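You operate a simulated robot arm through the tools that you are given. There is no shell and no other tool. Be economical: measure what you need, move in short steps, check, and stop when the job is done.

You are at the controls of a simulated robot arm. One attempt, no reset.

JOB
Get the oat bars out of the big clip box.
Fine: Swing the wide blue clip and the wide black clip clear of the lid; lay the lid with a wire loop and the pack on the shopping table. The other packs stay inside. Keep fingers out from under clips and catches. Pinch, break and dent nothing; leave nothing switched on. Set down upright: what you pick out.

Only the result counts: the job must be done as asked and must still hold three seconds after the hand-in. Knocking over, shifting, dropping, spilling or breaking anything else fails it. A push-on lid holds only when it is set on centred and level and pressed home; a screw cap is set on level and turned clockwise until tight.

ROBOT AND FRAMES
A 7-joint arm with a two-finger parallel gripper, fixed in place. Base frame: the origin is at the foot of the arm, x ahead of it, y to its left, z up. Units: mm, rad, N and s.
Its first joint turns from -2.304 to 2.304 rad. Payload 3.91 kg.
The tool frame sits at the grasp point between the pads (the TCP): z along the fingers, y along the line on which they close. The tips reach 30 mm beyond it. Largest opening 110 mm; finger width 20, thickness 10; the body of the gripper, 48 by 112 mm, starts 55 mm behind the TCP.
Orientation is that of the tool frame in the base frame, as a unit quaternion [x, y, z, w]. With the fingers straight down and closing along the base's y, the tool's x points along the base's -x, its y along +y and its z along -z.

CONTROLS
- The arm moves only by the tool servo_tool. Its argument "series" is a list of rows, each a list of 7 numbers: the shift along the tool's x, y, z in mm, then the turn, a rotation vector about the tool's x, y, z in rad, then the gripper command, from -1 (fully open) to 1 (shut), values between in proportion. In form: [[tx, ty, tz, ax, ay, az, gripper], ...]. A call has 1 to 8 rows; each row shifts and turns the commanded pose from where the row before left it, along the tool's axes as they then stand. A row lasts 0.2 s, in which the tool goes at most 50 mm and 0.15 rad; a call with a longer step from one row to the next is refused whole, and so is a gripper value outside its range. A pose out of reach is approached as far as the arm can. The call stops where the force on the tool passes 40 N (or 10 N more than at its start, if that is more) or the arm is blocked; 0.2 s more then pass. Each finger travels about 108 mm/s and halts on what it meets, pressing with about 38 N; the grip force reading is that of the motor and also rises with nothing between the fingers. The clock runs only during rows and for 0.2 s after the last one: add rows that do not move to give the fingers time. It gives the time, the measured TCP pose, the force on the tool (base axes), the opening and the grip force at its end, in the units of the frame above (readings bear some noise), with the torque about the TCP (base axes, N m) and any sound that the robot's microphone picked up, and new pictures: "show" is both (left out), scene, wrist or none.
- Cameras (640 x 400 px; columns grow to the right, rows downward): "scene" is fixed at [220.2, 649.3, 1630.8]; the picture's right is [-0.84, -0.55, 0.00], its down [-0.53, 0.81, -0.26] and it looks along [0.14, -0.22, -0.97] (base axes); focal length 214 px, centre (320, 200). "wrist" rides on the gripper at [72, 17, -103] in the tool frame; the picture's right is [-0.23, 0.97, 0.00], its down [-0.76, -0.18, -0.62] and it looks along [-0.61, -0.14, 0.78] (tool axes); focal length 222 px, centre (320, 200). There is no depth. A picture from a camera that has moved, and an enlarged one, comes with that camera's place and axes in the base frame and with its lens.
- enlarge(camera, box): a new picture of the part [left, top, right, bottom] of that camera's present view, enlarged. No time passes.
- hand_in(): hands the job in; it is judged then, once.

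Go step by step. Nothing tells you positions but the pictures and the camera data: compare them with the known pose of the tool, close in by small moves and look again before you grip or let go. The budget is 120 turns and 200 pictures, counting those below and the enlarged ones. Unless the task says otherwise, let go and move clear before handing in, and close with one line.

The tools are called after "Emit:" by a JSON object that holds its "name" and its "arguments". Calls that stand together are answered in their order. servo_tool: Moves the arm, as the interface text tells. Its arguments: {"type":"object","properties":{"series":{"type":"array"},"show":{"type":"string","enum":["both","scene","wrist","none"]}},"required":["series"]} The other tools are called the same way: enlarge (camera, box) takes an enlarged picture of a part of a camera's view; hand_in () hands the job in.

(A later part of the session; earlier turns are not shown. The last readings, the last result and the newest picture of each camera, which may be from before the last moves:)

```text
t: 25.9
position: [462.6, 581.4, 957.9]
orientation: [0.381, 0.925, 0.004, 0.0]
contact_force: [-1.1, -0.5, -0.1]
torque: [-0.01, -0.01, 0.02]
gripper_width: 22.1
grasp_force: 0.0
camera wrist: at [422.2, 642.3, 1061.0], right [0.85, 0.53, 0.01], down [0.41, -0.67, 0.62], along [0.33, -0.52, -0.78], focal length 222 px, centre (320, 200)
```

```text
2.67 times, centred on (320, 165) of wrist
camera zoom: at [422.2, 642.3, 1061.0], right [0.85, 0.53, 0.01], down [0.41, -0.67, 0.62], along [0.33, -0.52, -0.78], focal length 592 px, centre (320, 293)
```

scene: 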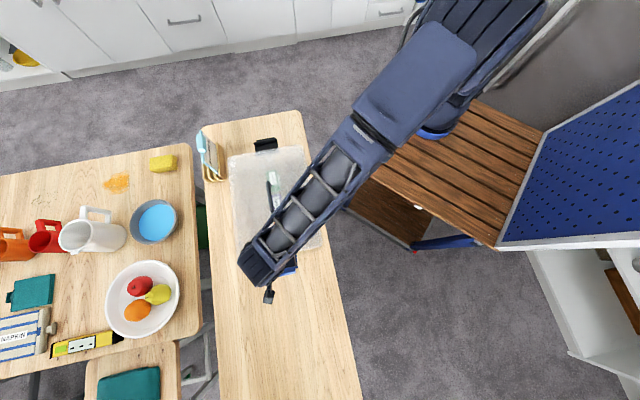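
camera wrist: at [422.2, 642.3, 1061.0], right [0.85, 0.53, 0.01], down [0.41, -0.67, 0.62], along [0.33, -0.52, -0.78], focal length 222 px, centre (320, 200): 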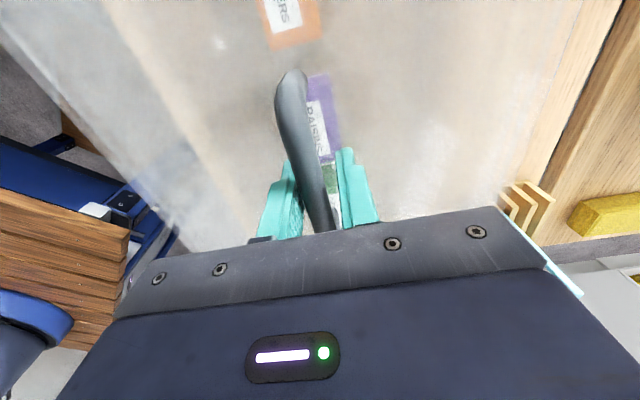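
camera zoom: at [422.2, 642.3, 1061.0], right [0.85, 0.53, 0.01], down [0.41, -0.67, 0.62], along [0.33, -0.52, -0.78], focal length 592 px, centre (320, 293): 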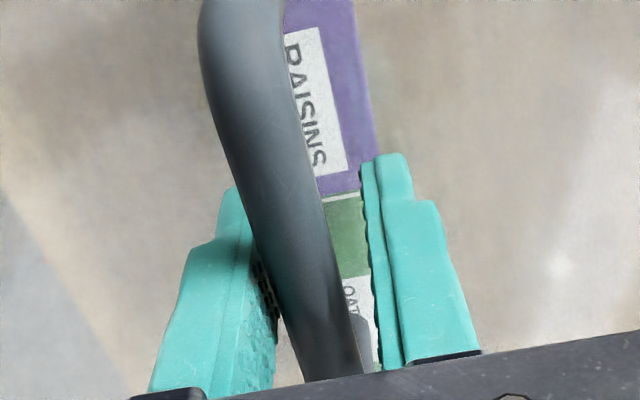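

The bar is nearer the left finger, so I'll centre by −3 mm and close onto the loop.

Emit:
{"name": "servo_tool", "arguments": {"series": [[0, -3, 0, 0, 0, 0, 0.6], [0, 0, 0, 0, 0, 0, 1], [0, 0, 0, 0, 0, 0, 1]], "show": "wrist"}}

```text
t: 26.7
position: [460.4, 578.2, 957.0]
orientation: [0.381, 0.924, 0.004, 0.0]
contact_force: [-0.4, -1.2, 1.8]
torque: [0.03, 0.01, -0.16]
gripper_width: 13.2
grasp_force: 38.7
heard: snap
camera wrist: at [419.6, 639.8, 1060.9], right [0.85, 0.53, 0.01], down [0.41, -0.67, 0.62], along [0.33, -0.52, -0.78], focal length 222 px, centre (320, 200)
```

wrist: 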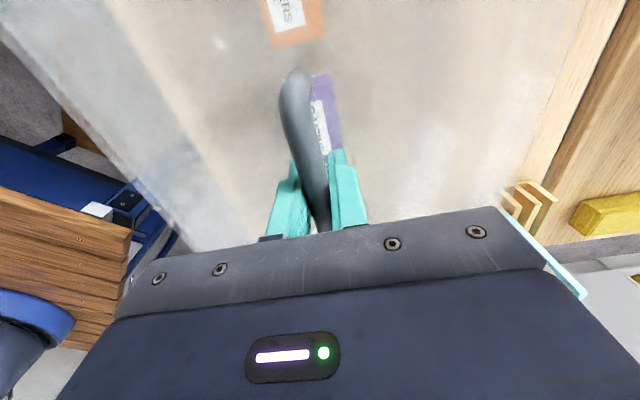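

The loop is gripped at 13 mm. I'll lift slowly and check that the lid comes and nothing else moves.

Emit:
{"name": "servo_tool", "arguments": {"series": [[0, 0, -5, 0, 0, 0, 1], [0, 0, -5, 0, 0, 0, 1], [0, 0, -5, 0, 0, 0, 1], [0, 0, -10, 0, 0, 0, 1], [0, 0, -10, 0, 0, 0, 1]], "show": "both"}}

Emit:
{"name": "enlarge", "arguments": {"camera": "scene", "box": [190, 100, 350, 300]}}

```text
t: 27.9
position: [459.7, 576.2, 992.4]
orientation: [0.381, 0.925, 0.003, -0.001]
contact_force: [0.9, 0.0, -0.5]
torque: [0.01, -0.01, -0.01]
gripper_width: 13.1
grasp_force: 38.3
camera wrist: at [420.2, 638.7, 1095.8], right [0.85, 0.53, 0.01], down [0.41, -0.67, 0.62], along [0.33, -0.52, -0.78], focal length 222 px, centre (320, 200)
```

scene: 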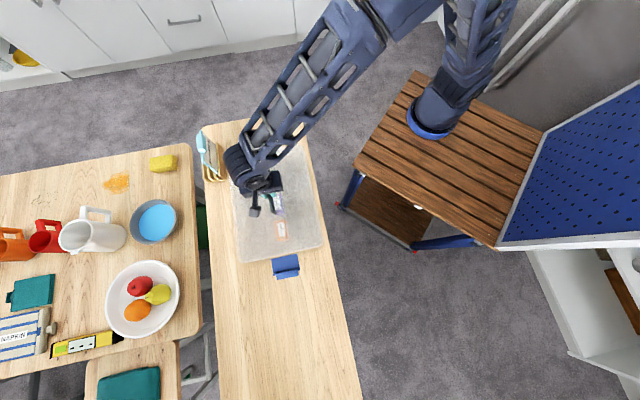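
wrist: 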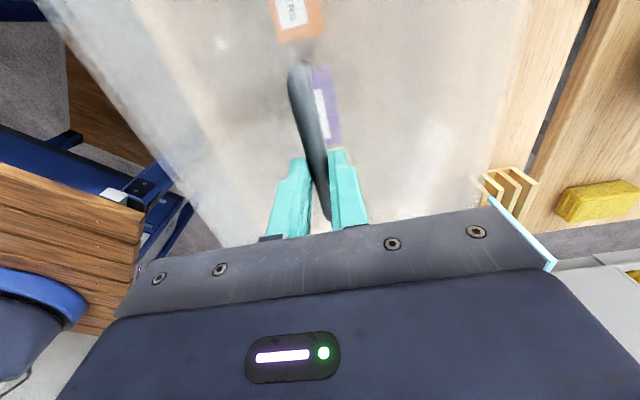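

```text
2.00 times, centred on (270, 200) of scene
camera zoom: at [220.2, 649.3, 1630.8], right [-0.84, -0.55, 0.0], down [-0.53, 0.81, -0.26], along [0.14, -0.22, -0.97], focal length 429 px, centre (420, 200)
```

zoom: 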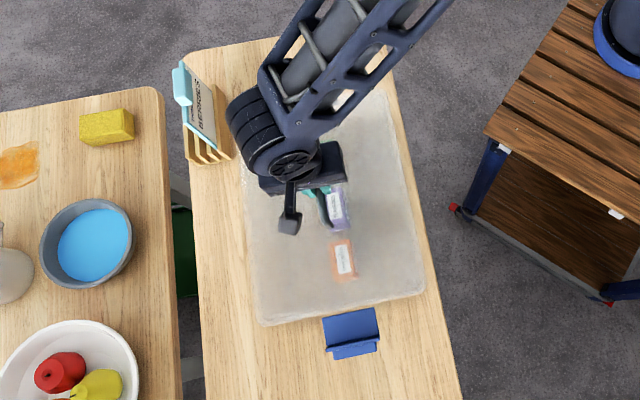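

I'm not sure the lid came up, so I'll check the wrist view closely.

Emit:
{"name": "enlarge", "arguments": {"camera": "wrist", "box": [220, 40, 420, 240]}}

Emit:
{"name": "enlarge", "arguments": {"camera": "wrist", "box": [0, 0, 640, 240]}}

```text
2.00 times, centred on (320, 140) of wrist
camera zoom: at [420.2, 638.7, 1095.8], right [0.85, 0.53, 0.01], down [0.41, -0.67, 0.62], along [0.33, -0.52, -0.78], focal length 444 px, centre (320, 320)
```

zoom: 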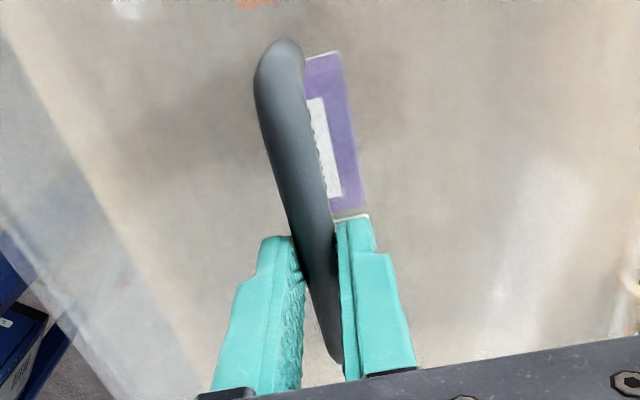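

```text
1.00 times, centred on (320, 120) of wrist (not enlarged: the box is as wide or as high as the picture)
camera zoom: at [420.2, 638.7, 1095.8], right [0.85, 0.53, 0.01], down [0.41, -0.67, 0.62], along [0.33, -0.52, -0.78], focal length 222 px, centre (320, 280)
```

zoom: 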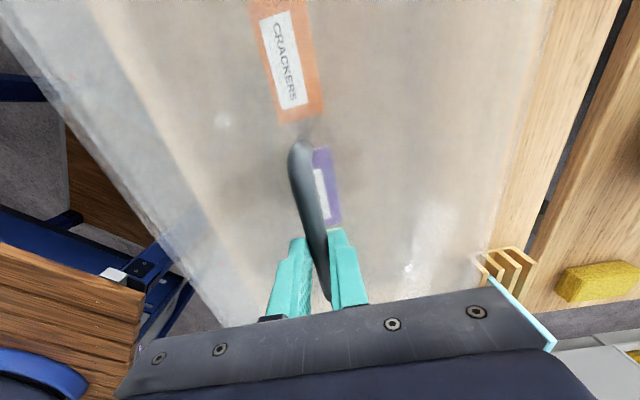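

The loop's apparent pose changed, so the lid may be tilted or slipping. I'll check the scene closely.

Emit:
{"name": "enlarge", "arguments": {"camera": "scene", "box": [220, 120, 340, 200]}}

Emit:
{"name": "enlarge", "arguments": {"camera": "scene", "box": [220, 190, 340, 280]}}

```text
5.00 times, centred on (280, 160) of scene
camera zoom: at [220.2, 649.3, 1630.8], right [-0.84, -0.55, 0.0], down [-0.53, 0.81, -0.26], along [0.14, -0.22, -0.97], focal length 1072 px, centre (520, 400)
```

zoom: 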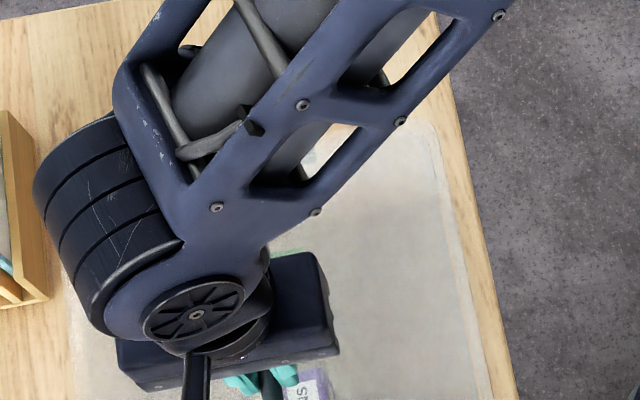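

```text
4.44 times, centred on (280, 235) of scene
camera zoom: at [220.2, 649.3, 1630.8], right [-0.84, -0.55, 0.0], down [-0.53, 0.81, -0.26], along [0.14, -0.22, -0.97], focal length 953 px, centre (498, 44)
```

zoom: 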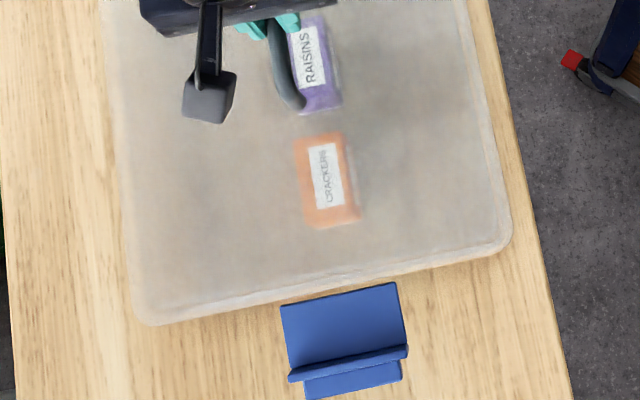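

The lid's corners haven't moved, so the loop seems to have slid in the grip. I'll go back down, release, and look from above to compare with the earlier view.

Emit:
{"name": "servo_tool", "arguments": {"series": [[0, 0, 10, 0, 0, 0, 1], [0, 0, 10, 0, 0, 0, 1], [0, 0, 8, 0, 0, 0, 1], [0, 0, 5, 0, 0, 0, 1], [0, 0, 0, 0, 0, 0, 1]], "show": "wrist"}}

Emit:
{"name": "enlarge", "arguments": {"camera": "wrist", "box": [220, 40, 420, 240]}}

```text
t: 28.3
position: [460.7, 578.1, 985.1]
orientation: [0.38, 0.925, 0.007, 0.0]
contact_force: [0.7, 0.0, 4.3]
torque: [-0.11, -0.15, -0.01]
gripper_width: 13.2
grasp_force: 38.1
heard: snap
stopped in row 2: the force on the tool passed its limit at 80 N (the readings are from after the stop); the commanded pose is now the measured one
camera wrist: at [420.3, 639.4, 1089.1], right [0.85, 0.53, 0.01], down [0.41, -0.67, 0.62], along [0.34, -0.52, -0.79], focal length 222 px, centre (320, 200)
```

wrist: 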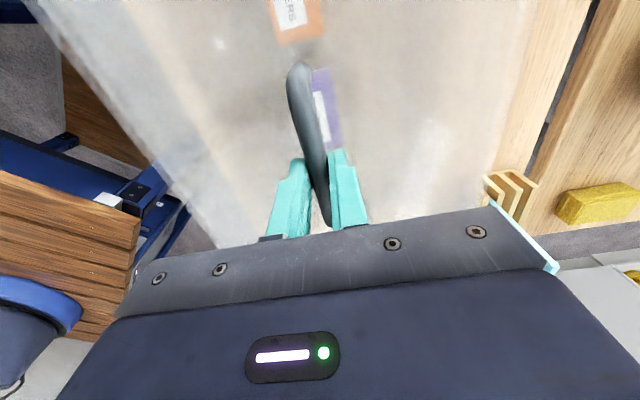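

```text
2.00 times, centred on (320, 140) of wrist
camera zoom: at [420.3, 639.4, 1089.1], right [0.85, 0.53, 0.01], down [0.41, -0.67, 0.62], along [0.34, -0.52, -0.79], focal length 444 px, centre (320, 320)
```

zoom: 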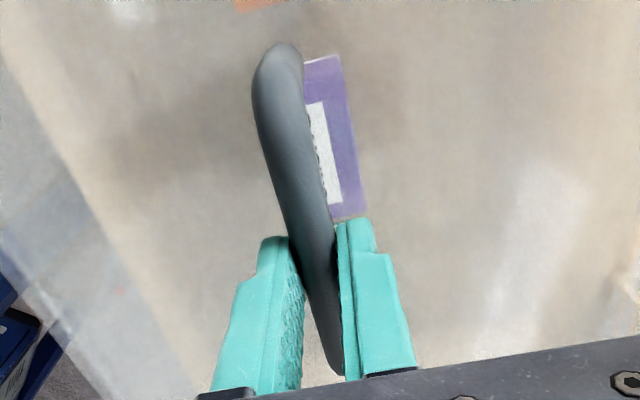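

Descending 7 mm met firm resistance, so the loop had slid in the grip first and then the lid followed slightly. I'll raise slowly again and watch the lid edges.

Emit:
{"name": "servo_tool", "arguments": {"series": [[0, 0, -4, 0, 0, 0, 1], [0, 0, -4, 0, 0, 0, 1], [0, 0, -4, 0, 0, 0, 1], [0, 0, -4, 0, 0, 0, 1]], "show": "wrist"}}

Emit:
{"name": "enlarge", "arguments": {"camera": "scene", "box": [220, 190, 340, 280]}}

Emit:
{"name": "enlarge", "arguments": {"camera": "wrist", "box": [220, 40, 420, 240]}}

```text
t: 29.3
position: [461.2, 578.2, 1000.3]
orientation: [0.381, 0.924, 0.006, -0.001]
contact_force: [0.4, 0.3, -2.6]
torque: [0.03, 0.01, -0.01]
gripper_width: 13.2
grasp_force: 37.8
heard: snap
camera wrist: at [420.9, 639.1, 1104.5], right [0.85, 0.53, 0.01], down [0.41, -0.67, 0.62], along [0.34, -0.52, -0.79], focal length 222 px, centre (320, 200)
```

wrist: 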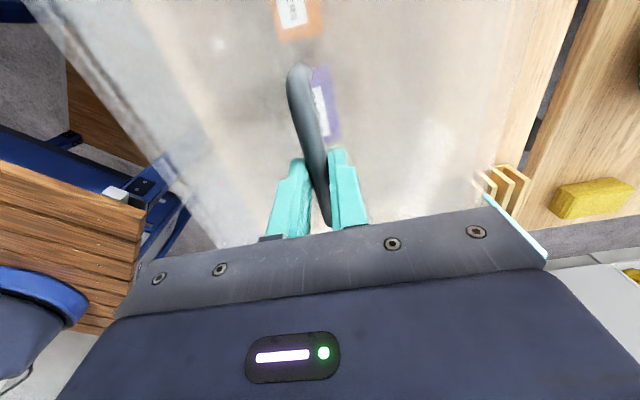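

```text
4.44 times, centred on (280, 235) of scene
camera zoom: at [220.2, 649.3, 1630.8], right [-0.84, -0.55, 0.0], down [-0.53, 0.81, -0.26], along [0.14, -0.22, -0.97], focal length 953 px, centre (498, 44)
```

zoom: 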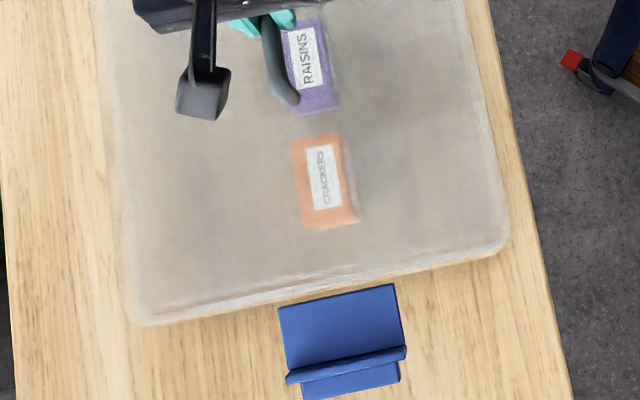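

```text
2.00 times, centred on (320, 140) of wrist
camera zoom: at [420.9, 639.1, 1104.5], right [0.85, 0.53, 0.01], down [0.41, -0.67, 0.62], along [0.34, -0.52, -0.79], focal length 444 px, centre (320, 320)
```

zoom: 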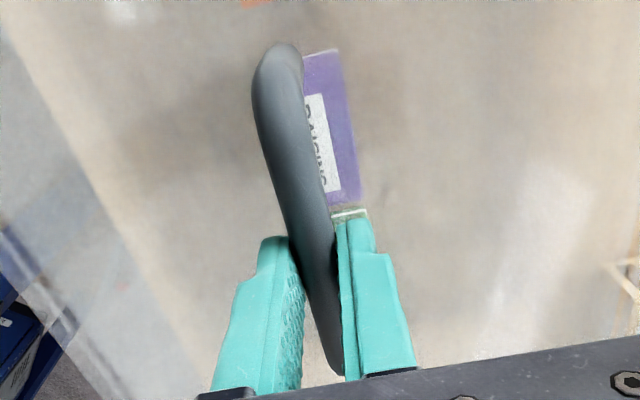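

The snap was the lid letting go: the loop is held firmly and the lid is moving with it. I'll continue straight up.

Emit:
{"name": "servo_tool", "arguments": {"series": [[0, 0, -10, 0, 0, 0, 1], [0, 0, -10, 0, 0, 0, 1], [0, 0, -15, 0, 0, 0, 1], [0, 0, -20, 0, 0, 0, 1], [0, 0, -20, 0, 0, 0, 1]], "show": "both"}}

Emit:
{"name": "enlarge", "arguments": {"camera": "scene", "box": [190, 100, 350, 300]}}

```text
t: 30.5
position: [459.6, 578.4, 1074.1]
orientation: [0.38, 0.925, 0.007, 0.001]
contact_force: [0.1, 0.4, -2.4]
torque: [0.02, 0.0, 0.02]
gripper_width: 13.2
grasp_force: 37.9
camera wrist: at [419.5, 639.6, 1178.6], right [0.85, 0.53, 0.01], down [0.41, -0.67, 0.62], along [0.34, -0.52, -0.79], focal length 222 px, centre (320, 200)
```

scene: 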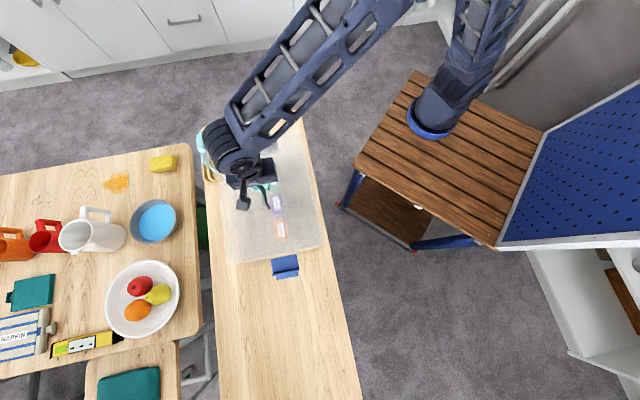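
wrist: 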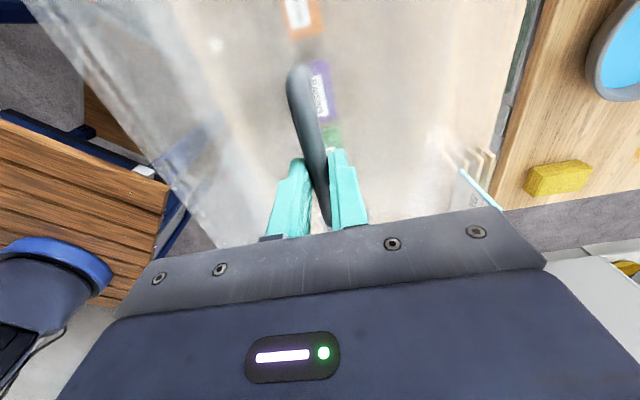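

```text
2.00 times, centred on (270, 200) of scene
camera zoom: at [220.2, 649.3, 1630.8], right [-0.84, -0.55, 0.0], down [-0.53, 0.81, -0.26], along [0.14, -0.22, -0.97], focal length 429 px, centre (420, 200)
```

zoom: 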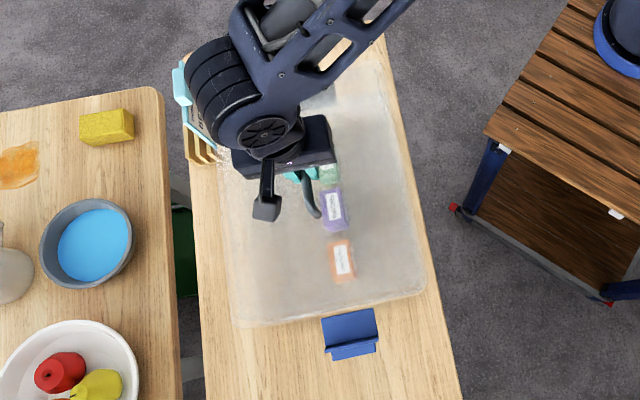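

The lid is off and hanging nearly level (about 240 g). I'll carry it along the table axis past the open blue clip toward the clear stretch of table, shifting slightly toward the table's middle.

Emit:
{"name": "servo_tool", "arguments": {"series": [[35, 3, 0, 0, 0, 0, 1], [45, 4, 0, 0, 0, 0, 1], [45, 4, 0, 0, 0, 0, 1], [45, 4, 0, 0, 0, 0, 1], [45, 4, 0, 0, 0, 0, 1], [45, 4, 0, 0, 0, 0, 1], [40, 4, 0, 0, 0, 0, 1], [30, 3, 0, 0, 0, 0, 1]], "show": "both"}}

```text
t: 32.3
position: [246.6, 832.0, 1079.1]
orientation: [0.381, 0.925, 0.006, 0.0]
contact_force: [0.0, -0.2, -2.5]
torque: [0.0, 0.01, 0.01]
gripper_width: 13.2
grasp_force: 38.0
camera wrist: at [205.7, 893.8, 1183.7], right [0.85, 0.53, 0.01], down [0.41, -0.67, 0.62], along [0.34, -0.52, -0.79], focal length 222 px, centre (320, 200)
```

scene: 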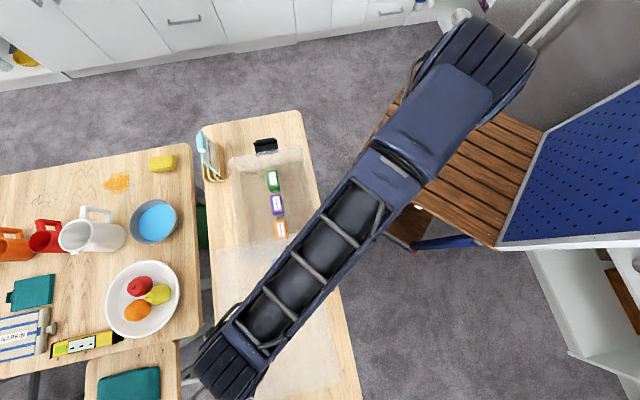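
wrist: 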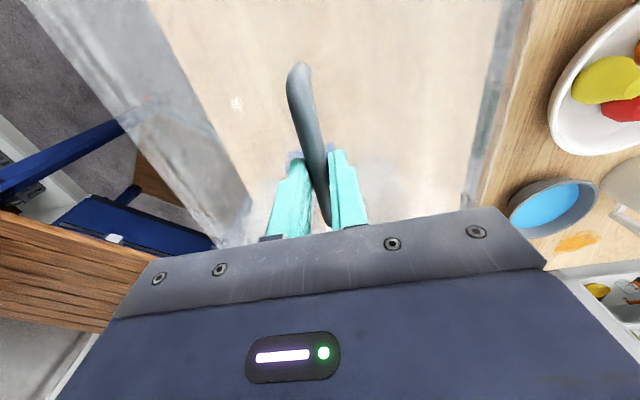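

The box is open behind and the packs are still standing. I'll go another 150 mm along the axis.

Emit:
{"name": "servo_tool", "arguments": {"series": [[40, 0, 0, 0, 0, 0, 1], [40, 0, 0, 0, 0, 0, 1], [40, 0, 0, 0, 0, 0, 1], [30, 0, 0, 0, 0, 0, 1], [0, 0, 0, 0, 0, 0, 1]], "show": "both"}}

Emit:
{"name": "enlarge", "arguments": {"camera": "scene", "box": [190, 230, 380, 400]}}

```text
t: 33.5
position: [139.7, 935.2, 1075.9]
orientation: [0.381, 0.925, 0.007, 0.001]
contact_force: [-0.1, -0.1, -2.7]
torque: [0.02, 0.01, 0.01]
gripper_width: 12.9
grasp_force: 38.4
camera wrist: at [98.8, 996.8, 1180.3], right [0.85, 0.53, 0.01], down [0.41, -0.67, 0.62], along [0.34, -0.52, -0.79], focal length 222 px, centre (320, 200)
```

scene: 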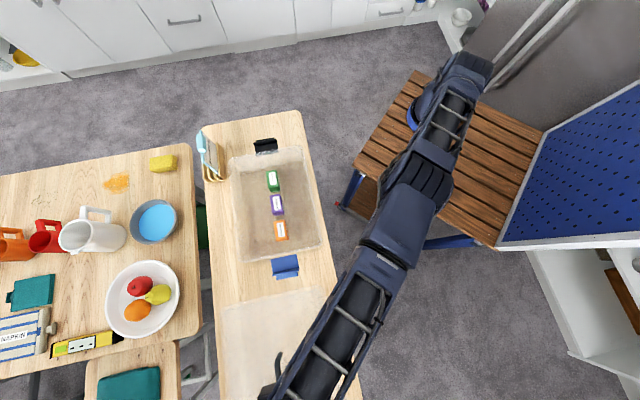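
wrist: 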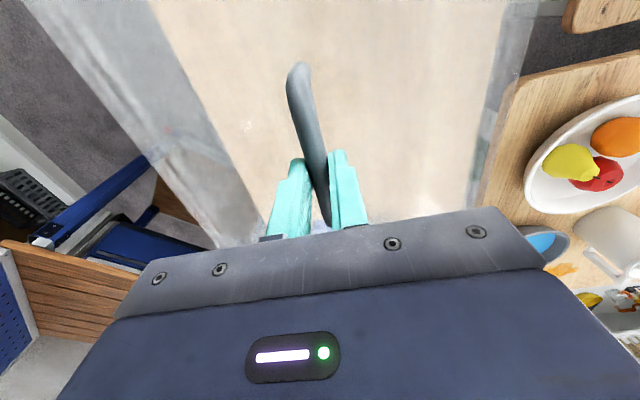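

```text
2.35 times, centred on (285, 315) of scene
camera zoom: at [220.2, 649.3, 1630.8], right [-0.84, -0.55, 0.0], down [-0.53, 0.81, -0.26], along [0.14, -0.22, -0.97], focal length 505 px, centre (402, -71)
```

zoom: 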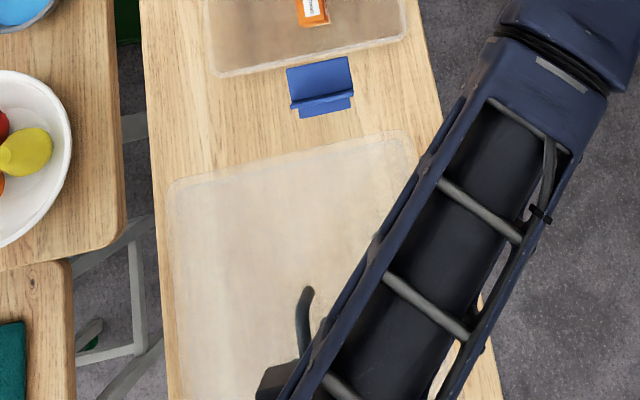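

I can't yet see whether the table extends under the lid's far edge. I'll tilt the tool briefly by 0.3 rad to look outward.

Emit:
{"name": "servo_tool", "arguments": {"series": [[0, 0, -20, 0, 0.1, 0, 1], [0, 0, 0, 0, 0.1, 0, 1], [0, 0, 0, 0, 0.1, 0, 1], [0, 0, 0, 0, 0, 0, 1]], "show": "wrist"}}

```text
t: 34.5
position: [141.1, 935.6, 1097.7]
orientation: [0.375, 0.915, 0.064, -0.138]
contact_force: [-0.4, 0.2, -3.0]
torque: [-0.03, -0.07, -0.02]
gripper_width: 13.3
grasp_force: 37.6
camera wrist: at [124.0, 972.6, 1218.4], right [0.84, 0.54, -0.06], down [0.52, -0.77, 0.36], along [0.15, -0.33, -0.93], focal length 222 px, centre (320, 200)
```

wrist: 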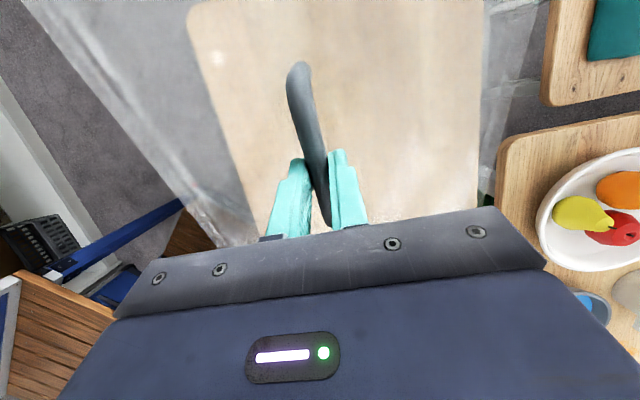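

I can see the table's far end, about 60 mm beyond where the lid edge will be, and both side margins are fine. I'll level the tool and lower toward the table (surface at about z≈775).

Emit:
{"name": "servo_tool", "arguments": {"series": [[0, 0, 0, 0, -0.1, 0, 1], [0, 0, 0, 0, -0.1, 0, 1], [0, 0, 0, 0, -0.06, 0, 1], [0, 0, 40, 0, 0, 0, 1], [0, 0, 40, 0, 0, 0, 1], [0, 0, 40, 0, 0, 0, 1], [0, 0, 0, 0, 0, 0, 1]], "show": "both"}}

Emit:
{"name": "enlarge", "arguments": {"camera": "scene", "box": [190, 230, 380, 400]}}

```text
t: 36.1
position: [138.2, 942.5, 980.2]
orientation: [0.38, 0.925, 0.013, -0.019]
contact_force: [-0.5, 1.2, -2.5]
torque: [0.01, 0.03, -0.02]
gripper_width: 13.3
grasp_force: 37.4
camera wrist: at [100.6, 1000.2, 1086.2], right [0.85, 0.53, 0.0], down [0.43, -0.69, 0.59], along [0.31, -0.5, -0.81], focal length 222 px, centre (320, 200)
```

scene: 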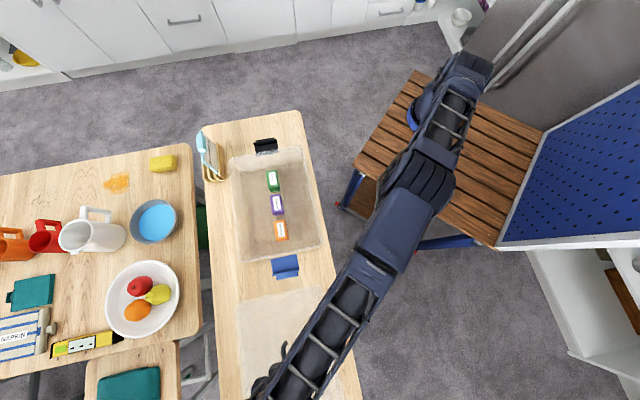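
wrist: 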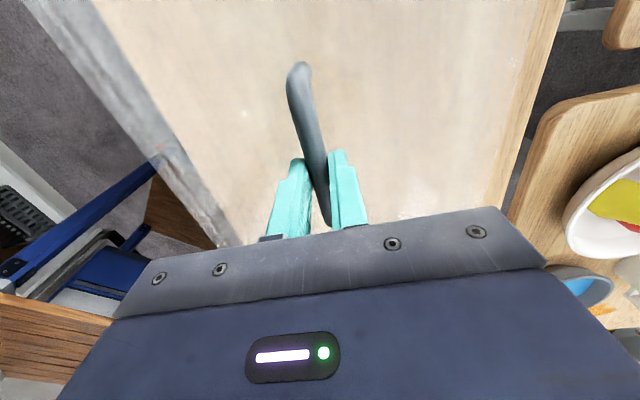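

```text
2.35 times, centred on (285, 315) of scene
camera zoom: at [220.2, 649.3, 1630.8], right [-0.84, -0.55, 0.0], down [-0.53, 0.81, -0.26], along [0.14, -0.22, -0.97], focal length 505 px, centre (402, -71)
```

zoom: 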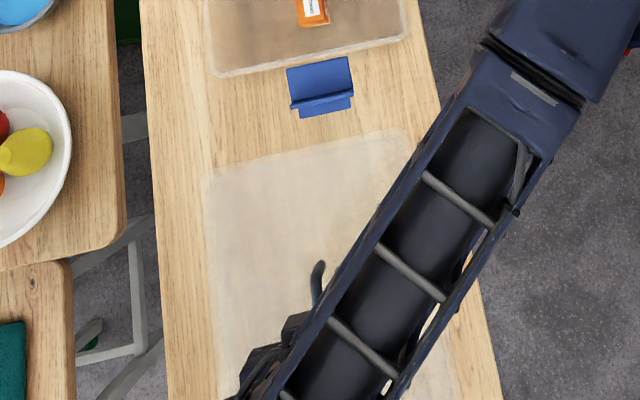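

The lid hangs over the table with enough margin. I'll shift it 25 mm toward the table centre and go down to about z=905.

Emit:
{"name": "servo_tool", "arguments": {"series": [[0, 25, 0, 0, 0, 0, 1], [0, 0, 25, 0, 0, 0, 1], [0, 0, 25, 0, 0, 0, 1], [0, 0, 20, 0, 0, 0, 1], [0, 0, 0, 0, 0, 0, 1]], "show": "both"}}

Emit:
{"name": "enlarge", "arguments": {"camera": "scene", "box": [190, 230, 380, 400]}}

```text
t: 37.3
position: [154.8, 962.6, 909.5]
orientation: [0.381, 0.924, 0.014, -0.018]
contact_force: [0.4, -0.5, -3.3]
torque: [-0.01, -0.03, 0.01]
gripper_width: 13.4
grasp_force: 37.6
camera wrist: at [117.1, 1021.2, 1016.7], right [0.85, 0.53, 0.0], down [0.43, -0.69, 0.59], along [0.31, -0.5, -0.81], focal length 222 px, centre (320, 200)
```

scene: 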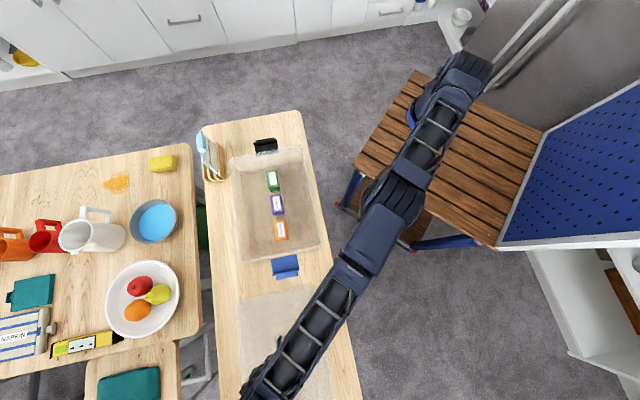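
wrist: 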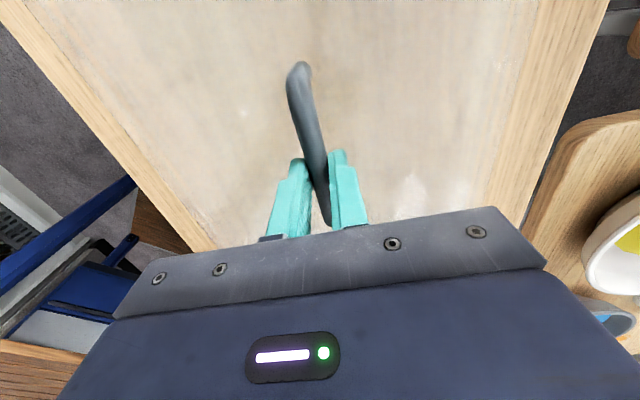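

```text
2.35 times, centred on (285, 315) of scene
camera zoom: at [220.2, 649.3, 1630.8], right [-0.84, -0.55, 0.0], down [-0.53, 0.81, -0.26], along [0.14, -0.22, -0.97], focal length 505 px, centre (402, -71)
```

zoom: 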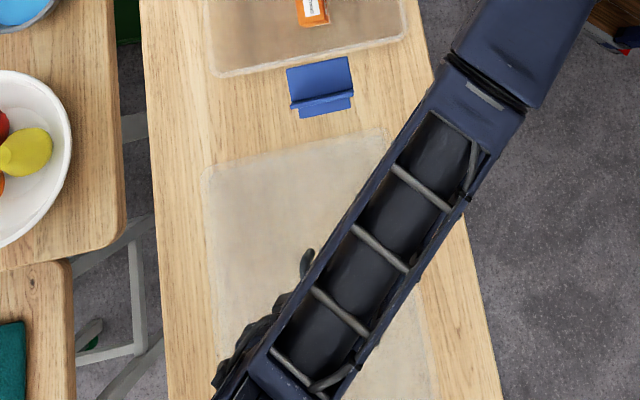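

The lid is well inside the table edges. I'll lower in small steps until contact.

Emit:
{"name": "servo_tool", "arguments": {"series": [[0, 0, 5, 0, 0, 0, 1], [0, 0, 5, 0, 0, 0, 1], [0, 0, 5, 0, 0, 0, 1], [0, 0, 5, 0, 0, 0, 1], [0, 0, 0, 0, 0, 0, 1]], "show": "wrist"}}

```text
t: 38.5
position: [154.1, 962.0, 887.8]
orientation: [0.38, 0.925, 0.014, -0.018]
contact_force: [0.6, 0.1, -1.7]
torque: [0.01, 0.0, 0.04]
gripper_width: 13.0
grasp_force: 37.8
camera wrist: at [115.9, 1020.7, 995.8], right [0.85, 0.53, 0.0], down [0.43, -0.69, 0.59], along [0.31, -0.5, -0.81], focal length 222 px, centre (320, 200)
```

wrist: 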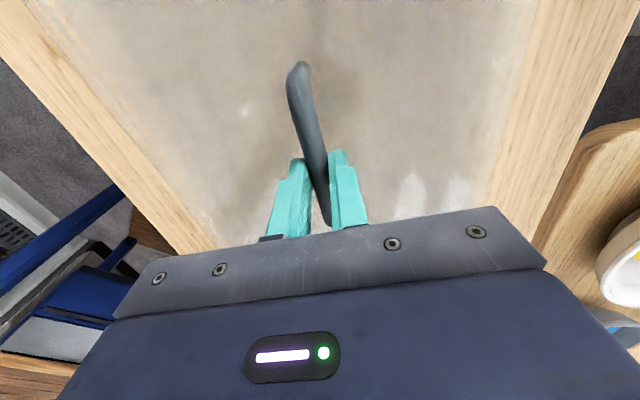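

Still mostly carrying weight. Continue in 3 mm steps.

Emit:
{"name": "servo_tool", "arguments": {"series": [[0, 0, 3, 0, 0, 0, 1], [0, 0, 3, 0, 0, 0, 1], [0, 0, 3, 0, 0, 0, 1], [0, 0, 3, 0, 0, 0, 1], [0, 0, 0, 0, 0, 0, 1]], "show": "none"}}

Emit:
{"name": "servo_tool", "arguments": {"series": [[0, 0, 3, 0, 0, 0, 1], [0, 0, 0, 0, 0, 0, 1]], "show": "none"}}

Emit:
{"name": "servo_tool", "arguments": {"series": [[0, 0, 3, 0, 0, 0, 1], [0, 0, 0, 0, 0, 0, 1]], "show": "none"}}

```text
t: 39.7
position: [154.3, 963.8, 880.7]
orientation: [0.381, 0.924, 0.016, -0.019]
contact_force: [1.5, -7.8, 26.6]
torque: [-0.43, -0.29, -0.07]
gripper_width: 13.4
grasp_force: 38.3
```

```text
t: 40.3
position: [154.3, 962.9, 877.7]
orientation: [0.381, 0.924, 0.016, -0.019]
contact_force: [2.9, 9.3, 37.1]
torque: [0.21, -0.02, -0.01]
gripper_width: 13.3
grasp_force: 38.1
```

```text
t: 40.9
position: [154.3, 961.8, 874.0]
orientation: [0.381, 0.924, 0.015, -0.018]
contact_force: [6.8, 15.0, 37.2]
torque: [0.3, -0.05, -0.05]
gripper_width: 13.1
grasp_force: 37.5
```

The lid is on the table and I'm pressing it, so I'll ease up a few millimetres before releasing.

Emit:
{"name": "servo_tool", "arguments": {"series": [[0, 0, -4, 0, 0, 0, 1], [0, 0, -2, 0, 0, 0, 1], [0, 0, 0, 0, 0, 0, 1]], "show": "both"}}

Emit:
{"name": "enlarge", "arguments": {"camera": "scene", "box": [190, 230, 380, 400]}}

```text
t: 41.7
position: [152.5, 961.8, 874.9]
orientation: [0.381, 0.924, 0.013, -0.019]
contact_force: [-0.7, -1.1, -3.1]
torque: [0.0, -0.01, -0.01]
gripper_width: 12.9
grasp_force: 38.3
camera wrist: at [115.6, 1020.9, 982.1], right [0.85, 0.53, 0.0], down [0.43, -0.68, 0.59], along [0.31, -0.5, -0.81], focal length 222 px, centre (320, 200)
```

scene: 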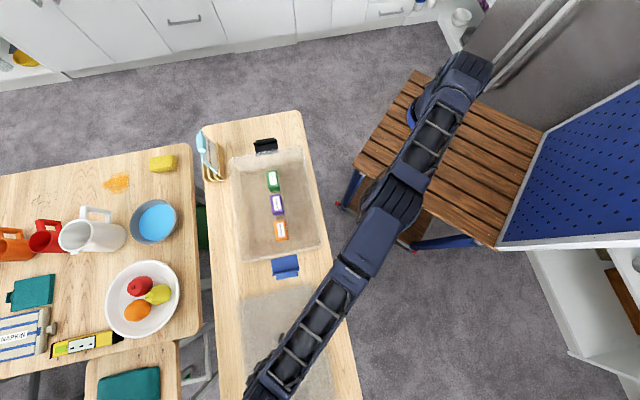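
wrist: 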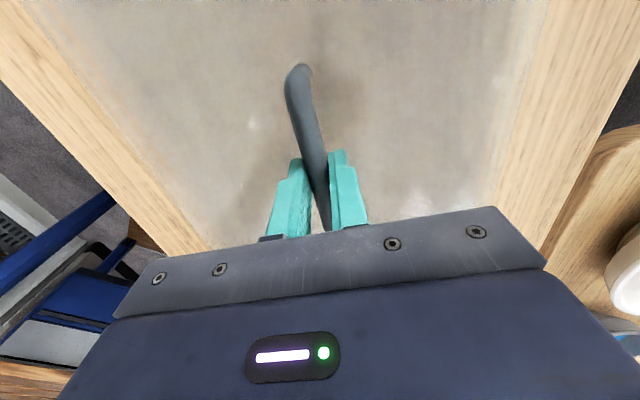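

```text
2.35 times, centred on (285, 315) of scene
camera zoom: at [220.2, 649.3, 1630.8], right [-0.84, -0.55, 0.0], down [-0.53, 0.81, -0.26], along [0.14, -0.22, -0.97], focal length 505 px, centre (402, -71)
```

zoom: 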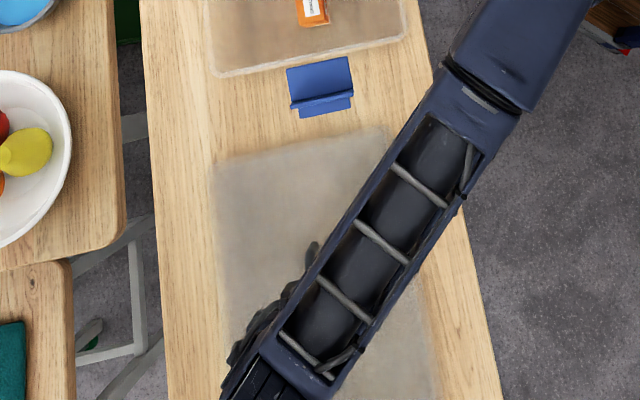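

The lid hangs again, just off the table. I'll lower 3 mm in single-millimetre steps, then check.

Emit:
{"name": "servo_tool", "arguments": {"series": [[0, 0, 1, 0, 0, 0, 1], [0, 0, 1, 0, 0, 0, 1], [0, 0, 0, 0, 0, 0, 1]], "show": "none"}}

```text
t: 42.5
position: [153.4, 962.8, 875.3]
orientation: [0.379, 0.925, 0.015, -0.02]
contact_force: [0.6, 0.2, -2.1]
torque: [0.02, -0.02, -0.01]
gripper_width: 13.4
grasp_force: 38.3
```

Emit:
{"name": "servo_tool", "arguments": {"series": [[0, 0, 1, 0, 0, 0, 1], [0, 0, 1, 0, 0, 0, 1], [0, 0, 0, 0, 0, 0, 1]], "show": "none"}}

```text
t: 43.3
position: [153.9, 962.1, 874.0]
orientation: [0.381, 0.924, 0.015, -0.018]
contact_force: [-1.6, 2.5, 4.0]
torque: [-0.61, -0.63, -0.01]
gripper_width: 13.1
grasp_force: 37.9
```

First contact is at the inner end, so the lid's outer end is slightly high. I'll pitch back by 0.03 rad and lower again.

Emit:
{"name": "servo_tool", "arguments": {"series": [[0, 0, 0, 0, -0.02, 0, 1], [0, 0, 1, 0, -0.01, 0, 1], [0, 0, 1, 0, 0, 0, 1], [0, 0, 1, 0, 0, 0, 1], [0, 0, 0, 0, 0, 0, 1]], "show": "none"}}

```text
t: 44.5
position: [153.7, 962.9, 872.9]
orientation: [0.381, 0.925, 0.011, -0.005]
contact_force: [4.3, 4.4, 27.7]
torque: [-0.27, -0.41, -0.02]
gripper_width: 13.2
grasp_force: 37.9
```

Now the load is spread evenly, so the lid lies flat. I'll ease off 2 mm and open.

Emit:
{"name": "servo_tool", "arguments": {"series": [[0, 0, -1, 0, 0, 0, 1], [0, 0, -1, 0, 0, 0, 1], [0, 0, 0, 0, 0, 0, 0.7], [0, 0, 0, 0, 0, 0, 0.3], [0, 0, 0, 0, 0, 0, 0.0], [0, 0, 0, 0, 0, 0, 0.0]], "show": "wrist"}}

Emit:
{"name": "enlarge", "arguments": {"camera": "wrist", "box": [220, 60, 420, 240]}}

```text
t: 45.9
position: [153.6, 961.6, 872.8]
orientation: [0.381, 0.925, 0.008, -0.005]
contact_force: [-0.4, 0.5, 0.2]
torque: [-0.03, 0.0, -0.01]
gripper_width: 55.2
grasp_force: 0.0
camera wrist: at [113.1, 1022.7, 977.3], right [0.85, 0.53, 0.01], down [0.42, -0.67, 0.61], along [0.33, -0.51, -0.79], focal length 222 px, centre (320, 200)
```

wrist: 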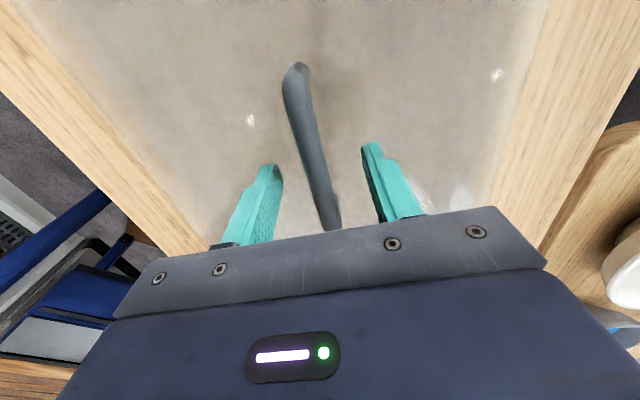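

```text
2.22 times, centred on (320, 150) of wrist
camera zoom: at [113.1, 1022.7, 977.3], right [0.85, 0.53, 0.01], down [0.42, -0.67, 0.61], along [0.33, -0.51, -0.79], focal length 494 px, centre (320, 311)
```

zoom: 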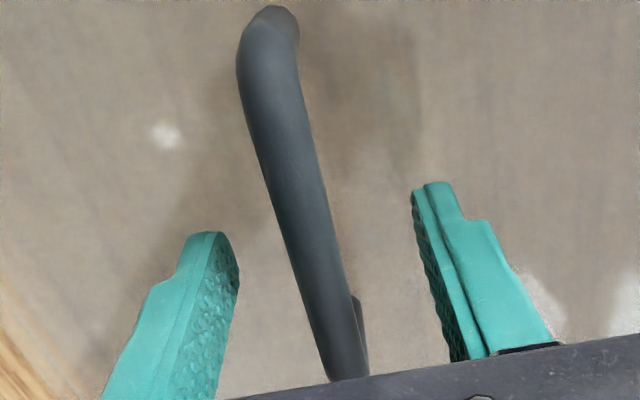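

The lid is released and lies flat. I'll rise straight up and return over the open box to look at the oat bars.

Emit:
{"name": "servo_tool", "arguments": {"series": [[0, 0, -40, 0, 0, 0, 0], [0, 0, -45, 0, 0, 0, 0], [0, 0, -45, 0, 0, 0, 0], [0, 0, -45, 0, 0, 0, 0], [0, 0, -35, 0, 0, 0, 0], [-45, -5, 0, 0, 0, 0, -1], [-45, -7, 0, 0, 0, 0, -1], [-45, -7, 0, 0, 0, 0, -1]], "show": "none"}}

Emit:
{"name": "servo_tool", "arguments": {"series": [[-45, -7, 0, 0, 0, 0, -1], [-45, -7, 0, 0, 0, 0, -1], [-45, -8, 0, 0, 0, 0, -1], [-45, -8, 0, 0, 0, 0, -1], [-45, -8, 0, 0, 0, 0, -1], [-40, 0, 0, 0, 0, 0, -1], [0, 0, 0, 0, 0, 0, -1]], "show": "both"}}

Emit:
{"name": "enlarge", "arguments": {"camera": "wrist", "box": [220, 60, 420, 240]}}

Emit:
{"name": "enlarge", "arguments": {"camera": "scene", "box": [190, 240, 380, 400]}}

```text
t: 47.7
position: [245.8, 927.5, 1101.1]
orientation: [0.38, 0.925, 0.008, -0.005]
contact_force: [-0.5, 0.9, -0.4]
torque: [-0.03, -0.09, -0.03]
gripper_width: 109.7
grasp_force: 0.0
out of reach, approached as far as the arm can: row 4, 5, 6, 7, 8
```

```text
t: 49.3
position: [438.9, 876.9, 1140.0]
orientation: [0.38, 0.925, 0.008, -0.004]
contact_force: [0.1, 0.1, -0.7]
torque: [0.01, 0.01, 0.0]
gripper_width: 110.0
grasp_force: 0.2
out of reach, approached as far as the arm can: row 1, 2, 3, 4, 5, 6
camera wrist: at [398.6, 937.4, 1245.0], right [0.85, 0.53, 0.01], down [0.42, -0.67, 0.61], along [0.33, -0.51, -0.79], focal length 222 px, centre (320, 200)
```

scene: 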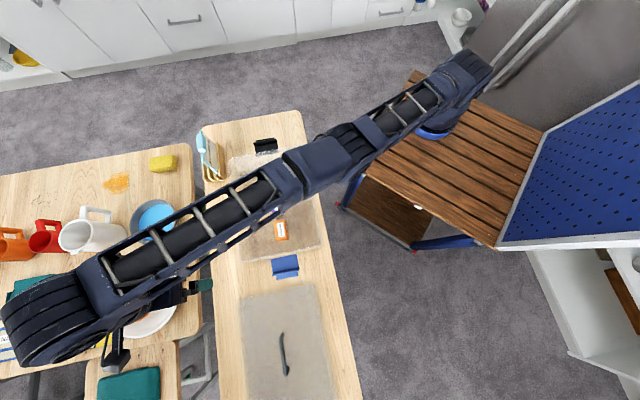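
wrist: 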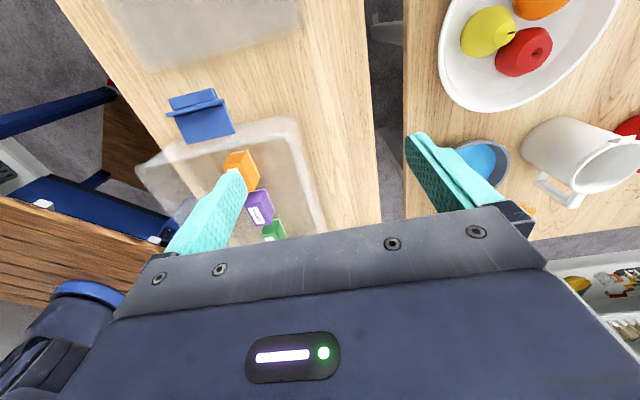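

```text
2.22 times, centred on (320, 150) of wrist
camera zoom: at [398.6, 937.4, 1245.0], right [0.85, 0.53, 0.01], down [0.42, -0.67, 0.61], along [0.33, -0.51, -0.79], focal length 494 px, centre (320, 311)
```

zoom: 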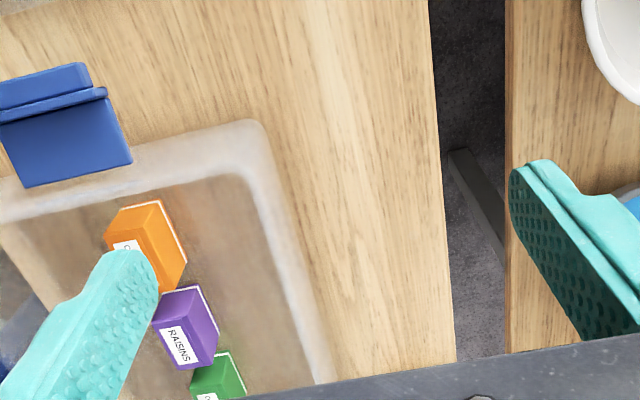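

```text
2.50 times, centred on (285, 320) of scene
camera zoom: at [220.2, 649.3, 1630.8], right [-0.84, -0.55, 0.0], down [-0.53, 0.81, -0.26], along [0.14, -0.22, -0.97], focal length 536 px, centre (408, -100)
```

zoom: 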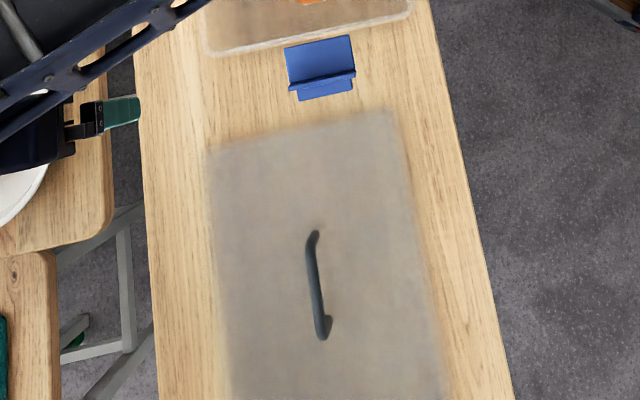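

The arm swung wide at the reach limit, though it's at a safe height. The lid lies flat on the table. I'll wait one still row to see where the command is.

Emit:
{"name": "servo_tool", "arguments": {"series": [[0, 0, 0, 0, 0, 0, -1]], "show": "none"}}

```text
t: 49.7
position: [438.3, 876.5, 1140.2]
orientation: [0.381, 0.925, 0.008, -0.004]
contact_force: [-0.3, 0.7, -0.9]
torque: [-0.01, 0.01, -0.01]
gripper_width: 110.3
grasp_force: 0.0
```

The arm is stable. I'll move it back over the box.

Emit:
{"name": "servo_tool", "arguments": {"series": [[-26, -39.5, 0, 0, 0, 0, -1], [-26, -39.5, 0, 0, 0, 0, -1], [-26, -39.5, 0, 0, 0, 0, -1], [-26, -39.5, 0, 0, 0, 0, -1], [-26, -39.5, 0, 0, 0, 0, -1], [0, 0, 35, 0, 0, 0, -1], [0, 0, 30, 0, 0, 0, -1]], "show": "wrist"}}

Emit:
{"name": "enlarge", "arguments": {"camera": "wrist", "box": [220, 60, 420, 240]}}

```text
t: 51.3
position: [412.8, 727.0, 1089.5]
orientation: [0.381, 0.925, 0.009, -0.004]
contact_force: [-0.1, -0.1, 0.1]
torque: [0.01, 0.01, -0.03]
gripper_width: 110.1
grasp_force: 0.1
out of reach, approached as far as the arm can: row 1, 2, 3
camera wrist: at [373.7, 789.3, 1194.4], right [0.85, 0.53, 0.01], down [0.42, -0.68, 0.61], along [0.33, -0.51, -0.79], focal length 222 px, centre (320, 200)
```

wrist: 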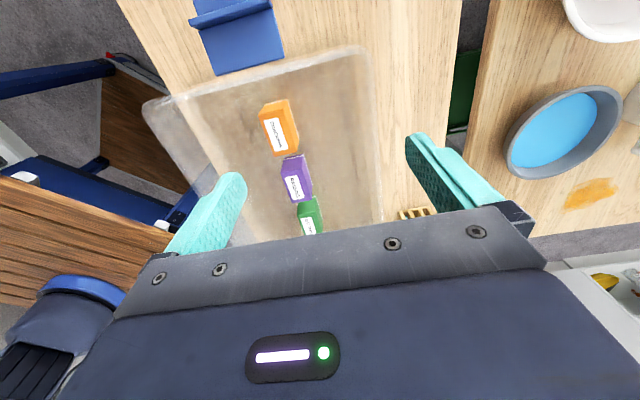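

```text
2.22 times, centred on (320, 150) of wrist
camera zoom: at [373.7, 789.3, 1194.4], right [0.85, 0.53, 0.01], down [0.42, -0.68, 0.61], along [0.33, -0.51, -0.79], focal length 494 px, centre (320, 311)
```

zoom: 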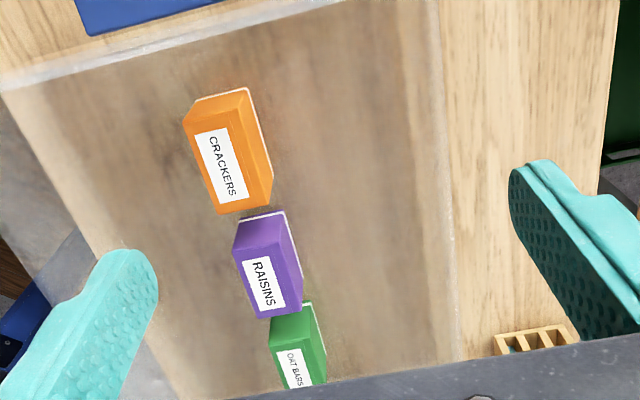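

Packs stand in a row: crackers, raisins, oat bars nearest the black clip. I'll move closer to the green pack.

Emit:
{"name": "servo_tool", "arguments": {"series": [[-38, -19, 0, 0, 0, 0, -1], [-38, -19, 0, 0, 0, 0, -1], [-38, -19, 0, 0, 0, 0, -1], [-38, -18, 0, 0, 0, 0, -1], [-38, 0, 0, 0, 0, 0, -1], [0, 0, 0, 0, 0, 0, -1]], "show": "wrist"}}

Emit:
{"name": "enlarge", "arguments": {"camera": "wrist", "box": [240, 90, 400, 230]}}

Emit:
{"name": "enlarge", "arguments": {"camera": "scene", "box": [190, 120, 340, 270]}}

```text
t: 52.7
position: [498.3, 542.0, 1083.5]
orientation: [0.38, 0.925, 0.008, -0.005]
contact_force: [0.3, 0.2, -0.1]
torque: [0.02, 0.0, 0.02]
gripper_width: 109.9
grasp_force: 0.1
camera wrist: at [457.2, 602.9, 1189.0], right [0.85, 0.53, 0.01], down [0.42, -0.67, 0.61], along [0.33, -0.51, -0.79], focal length 222 px, centre (320, 200)
```

wrist: 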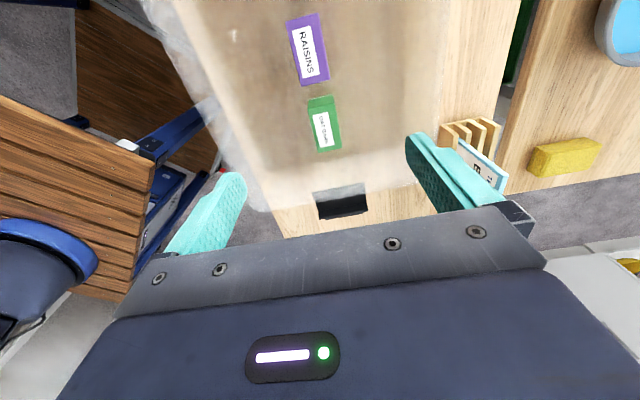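

```text
2.86 times, centred on (320, 160) of wrist
camera zoom: at [457.2, 602.9, 1189.0], right [0.85, 0.53, 0.01], down [0.42, -0.67, 0.61], along [0.33, -0.51, -0.79], focal length 635 px, centre (320, 314)
```

zoom: 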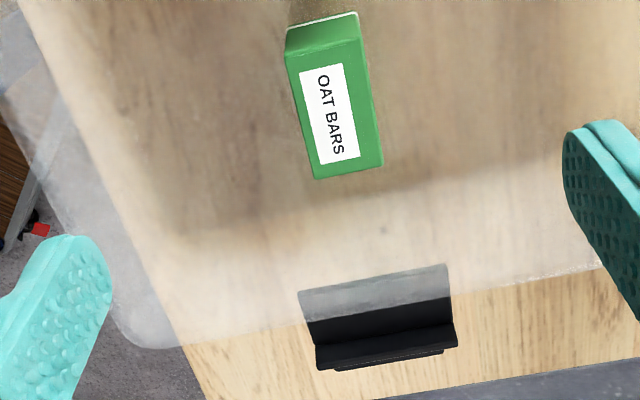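

```text
2.67 times, centred on (265, 195) of scene
camera zoom: at [220.2, 649.3, 1630.8], right [-0.84, -0.55, 0.0], down [-0.53, 0.81, -0.26], along [0.14, -0.22, -0.97], focal length 572 px, centre (467, 213)
```

zoom: 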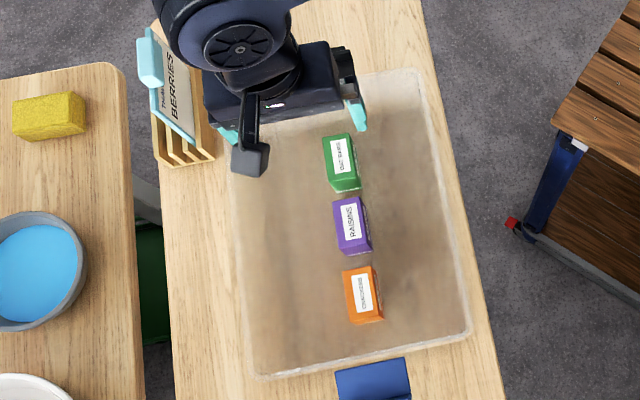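

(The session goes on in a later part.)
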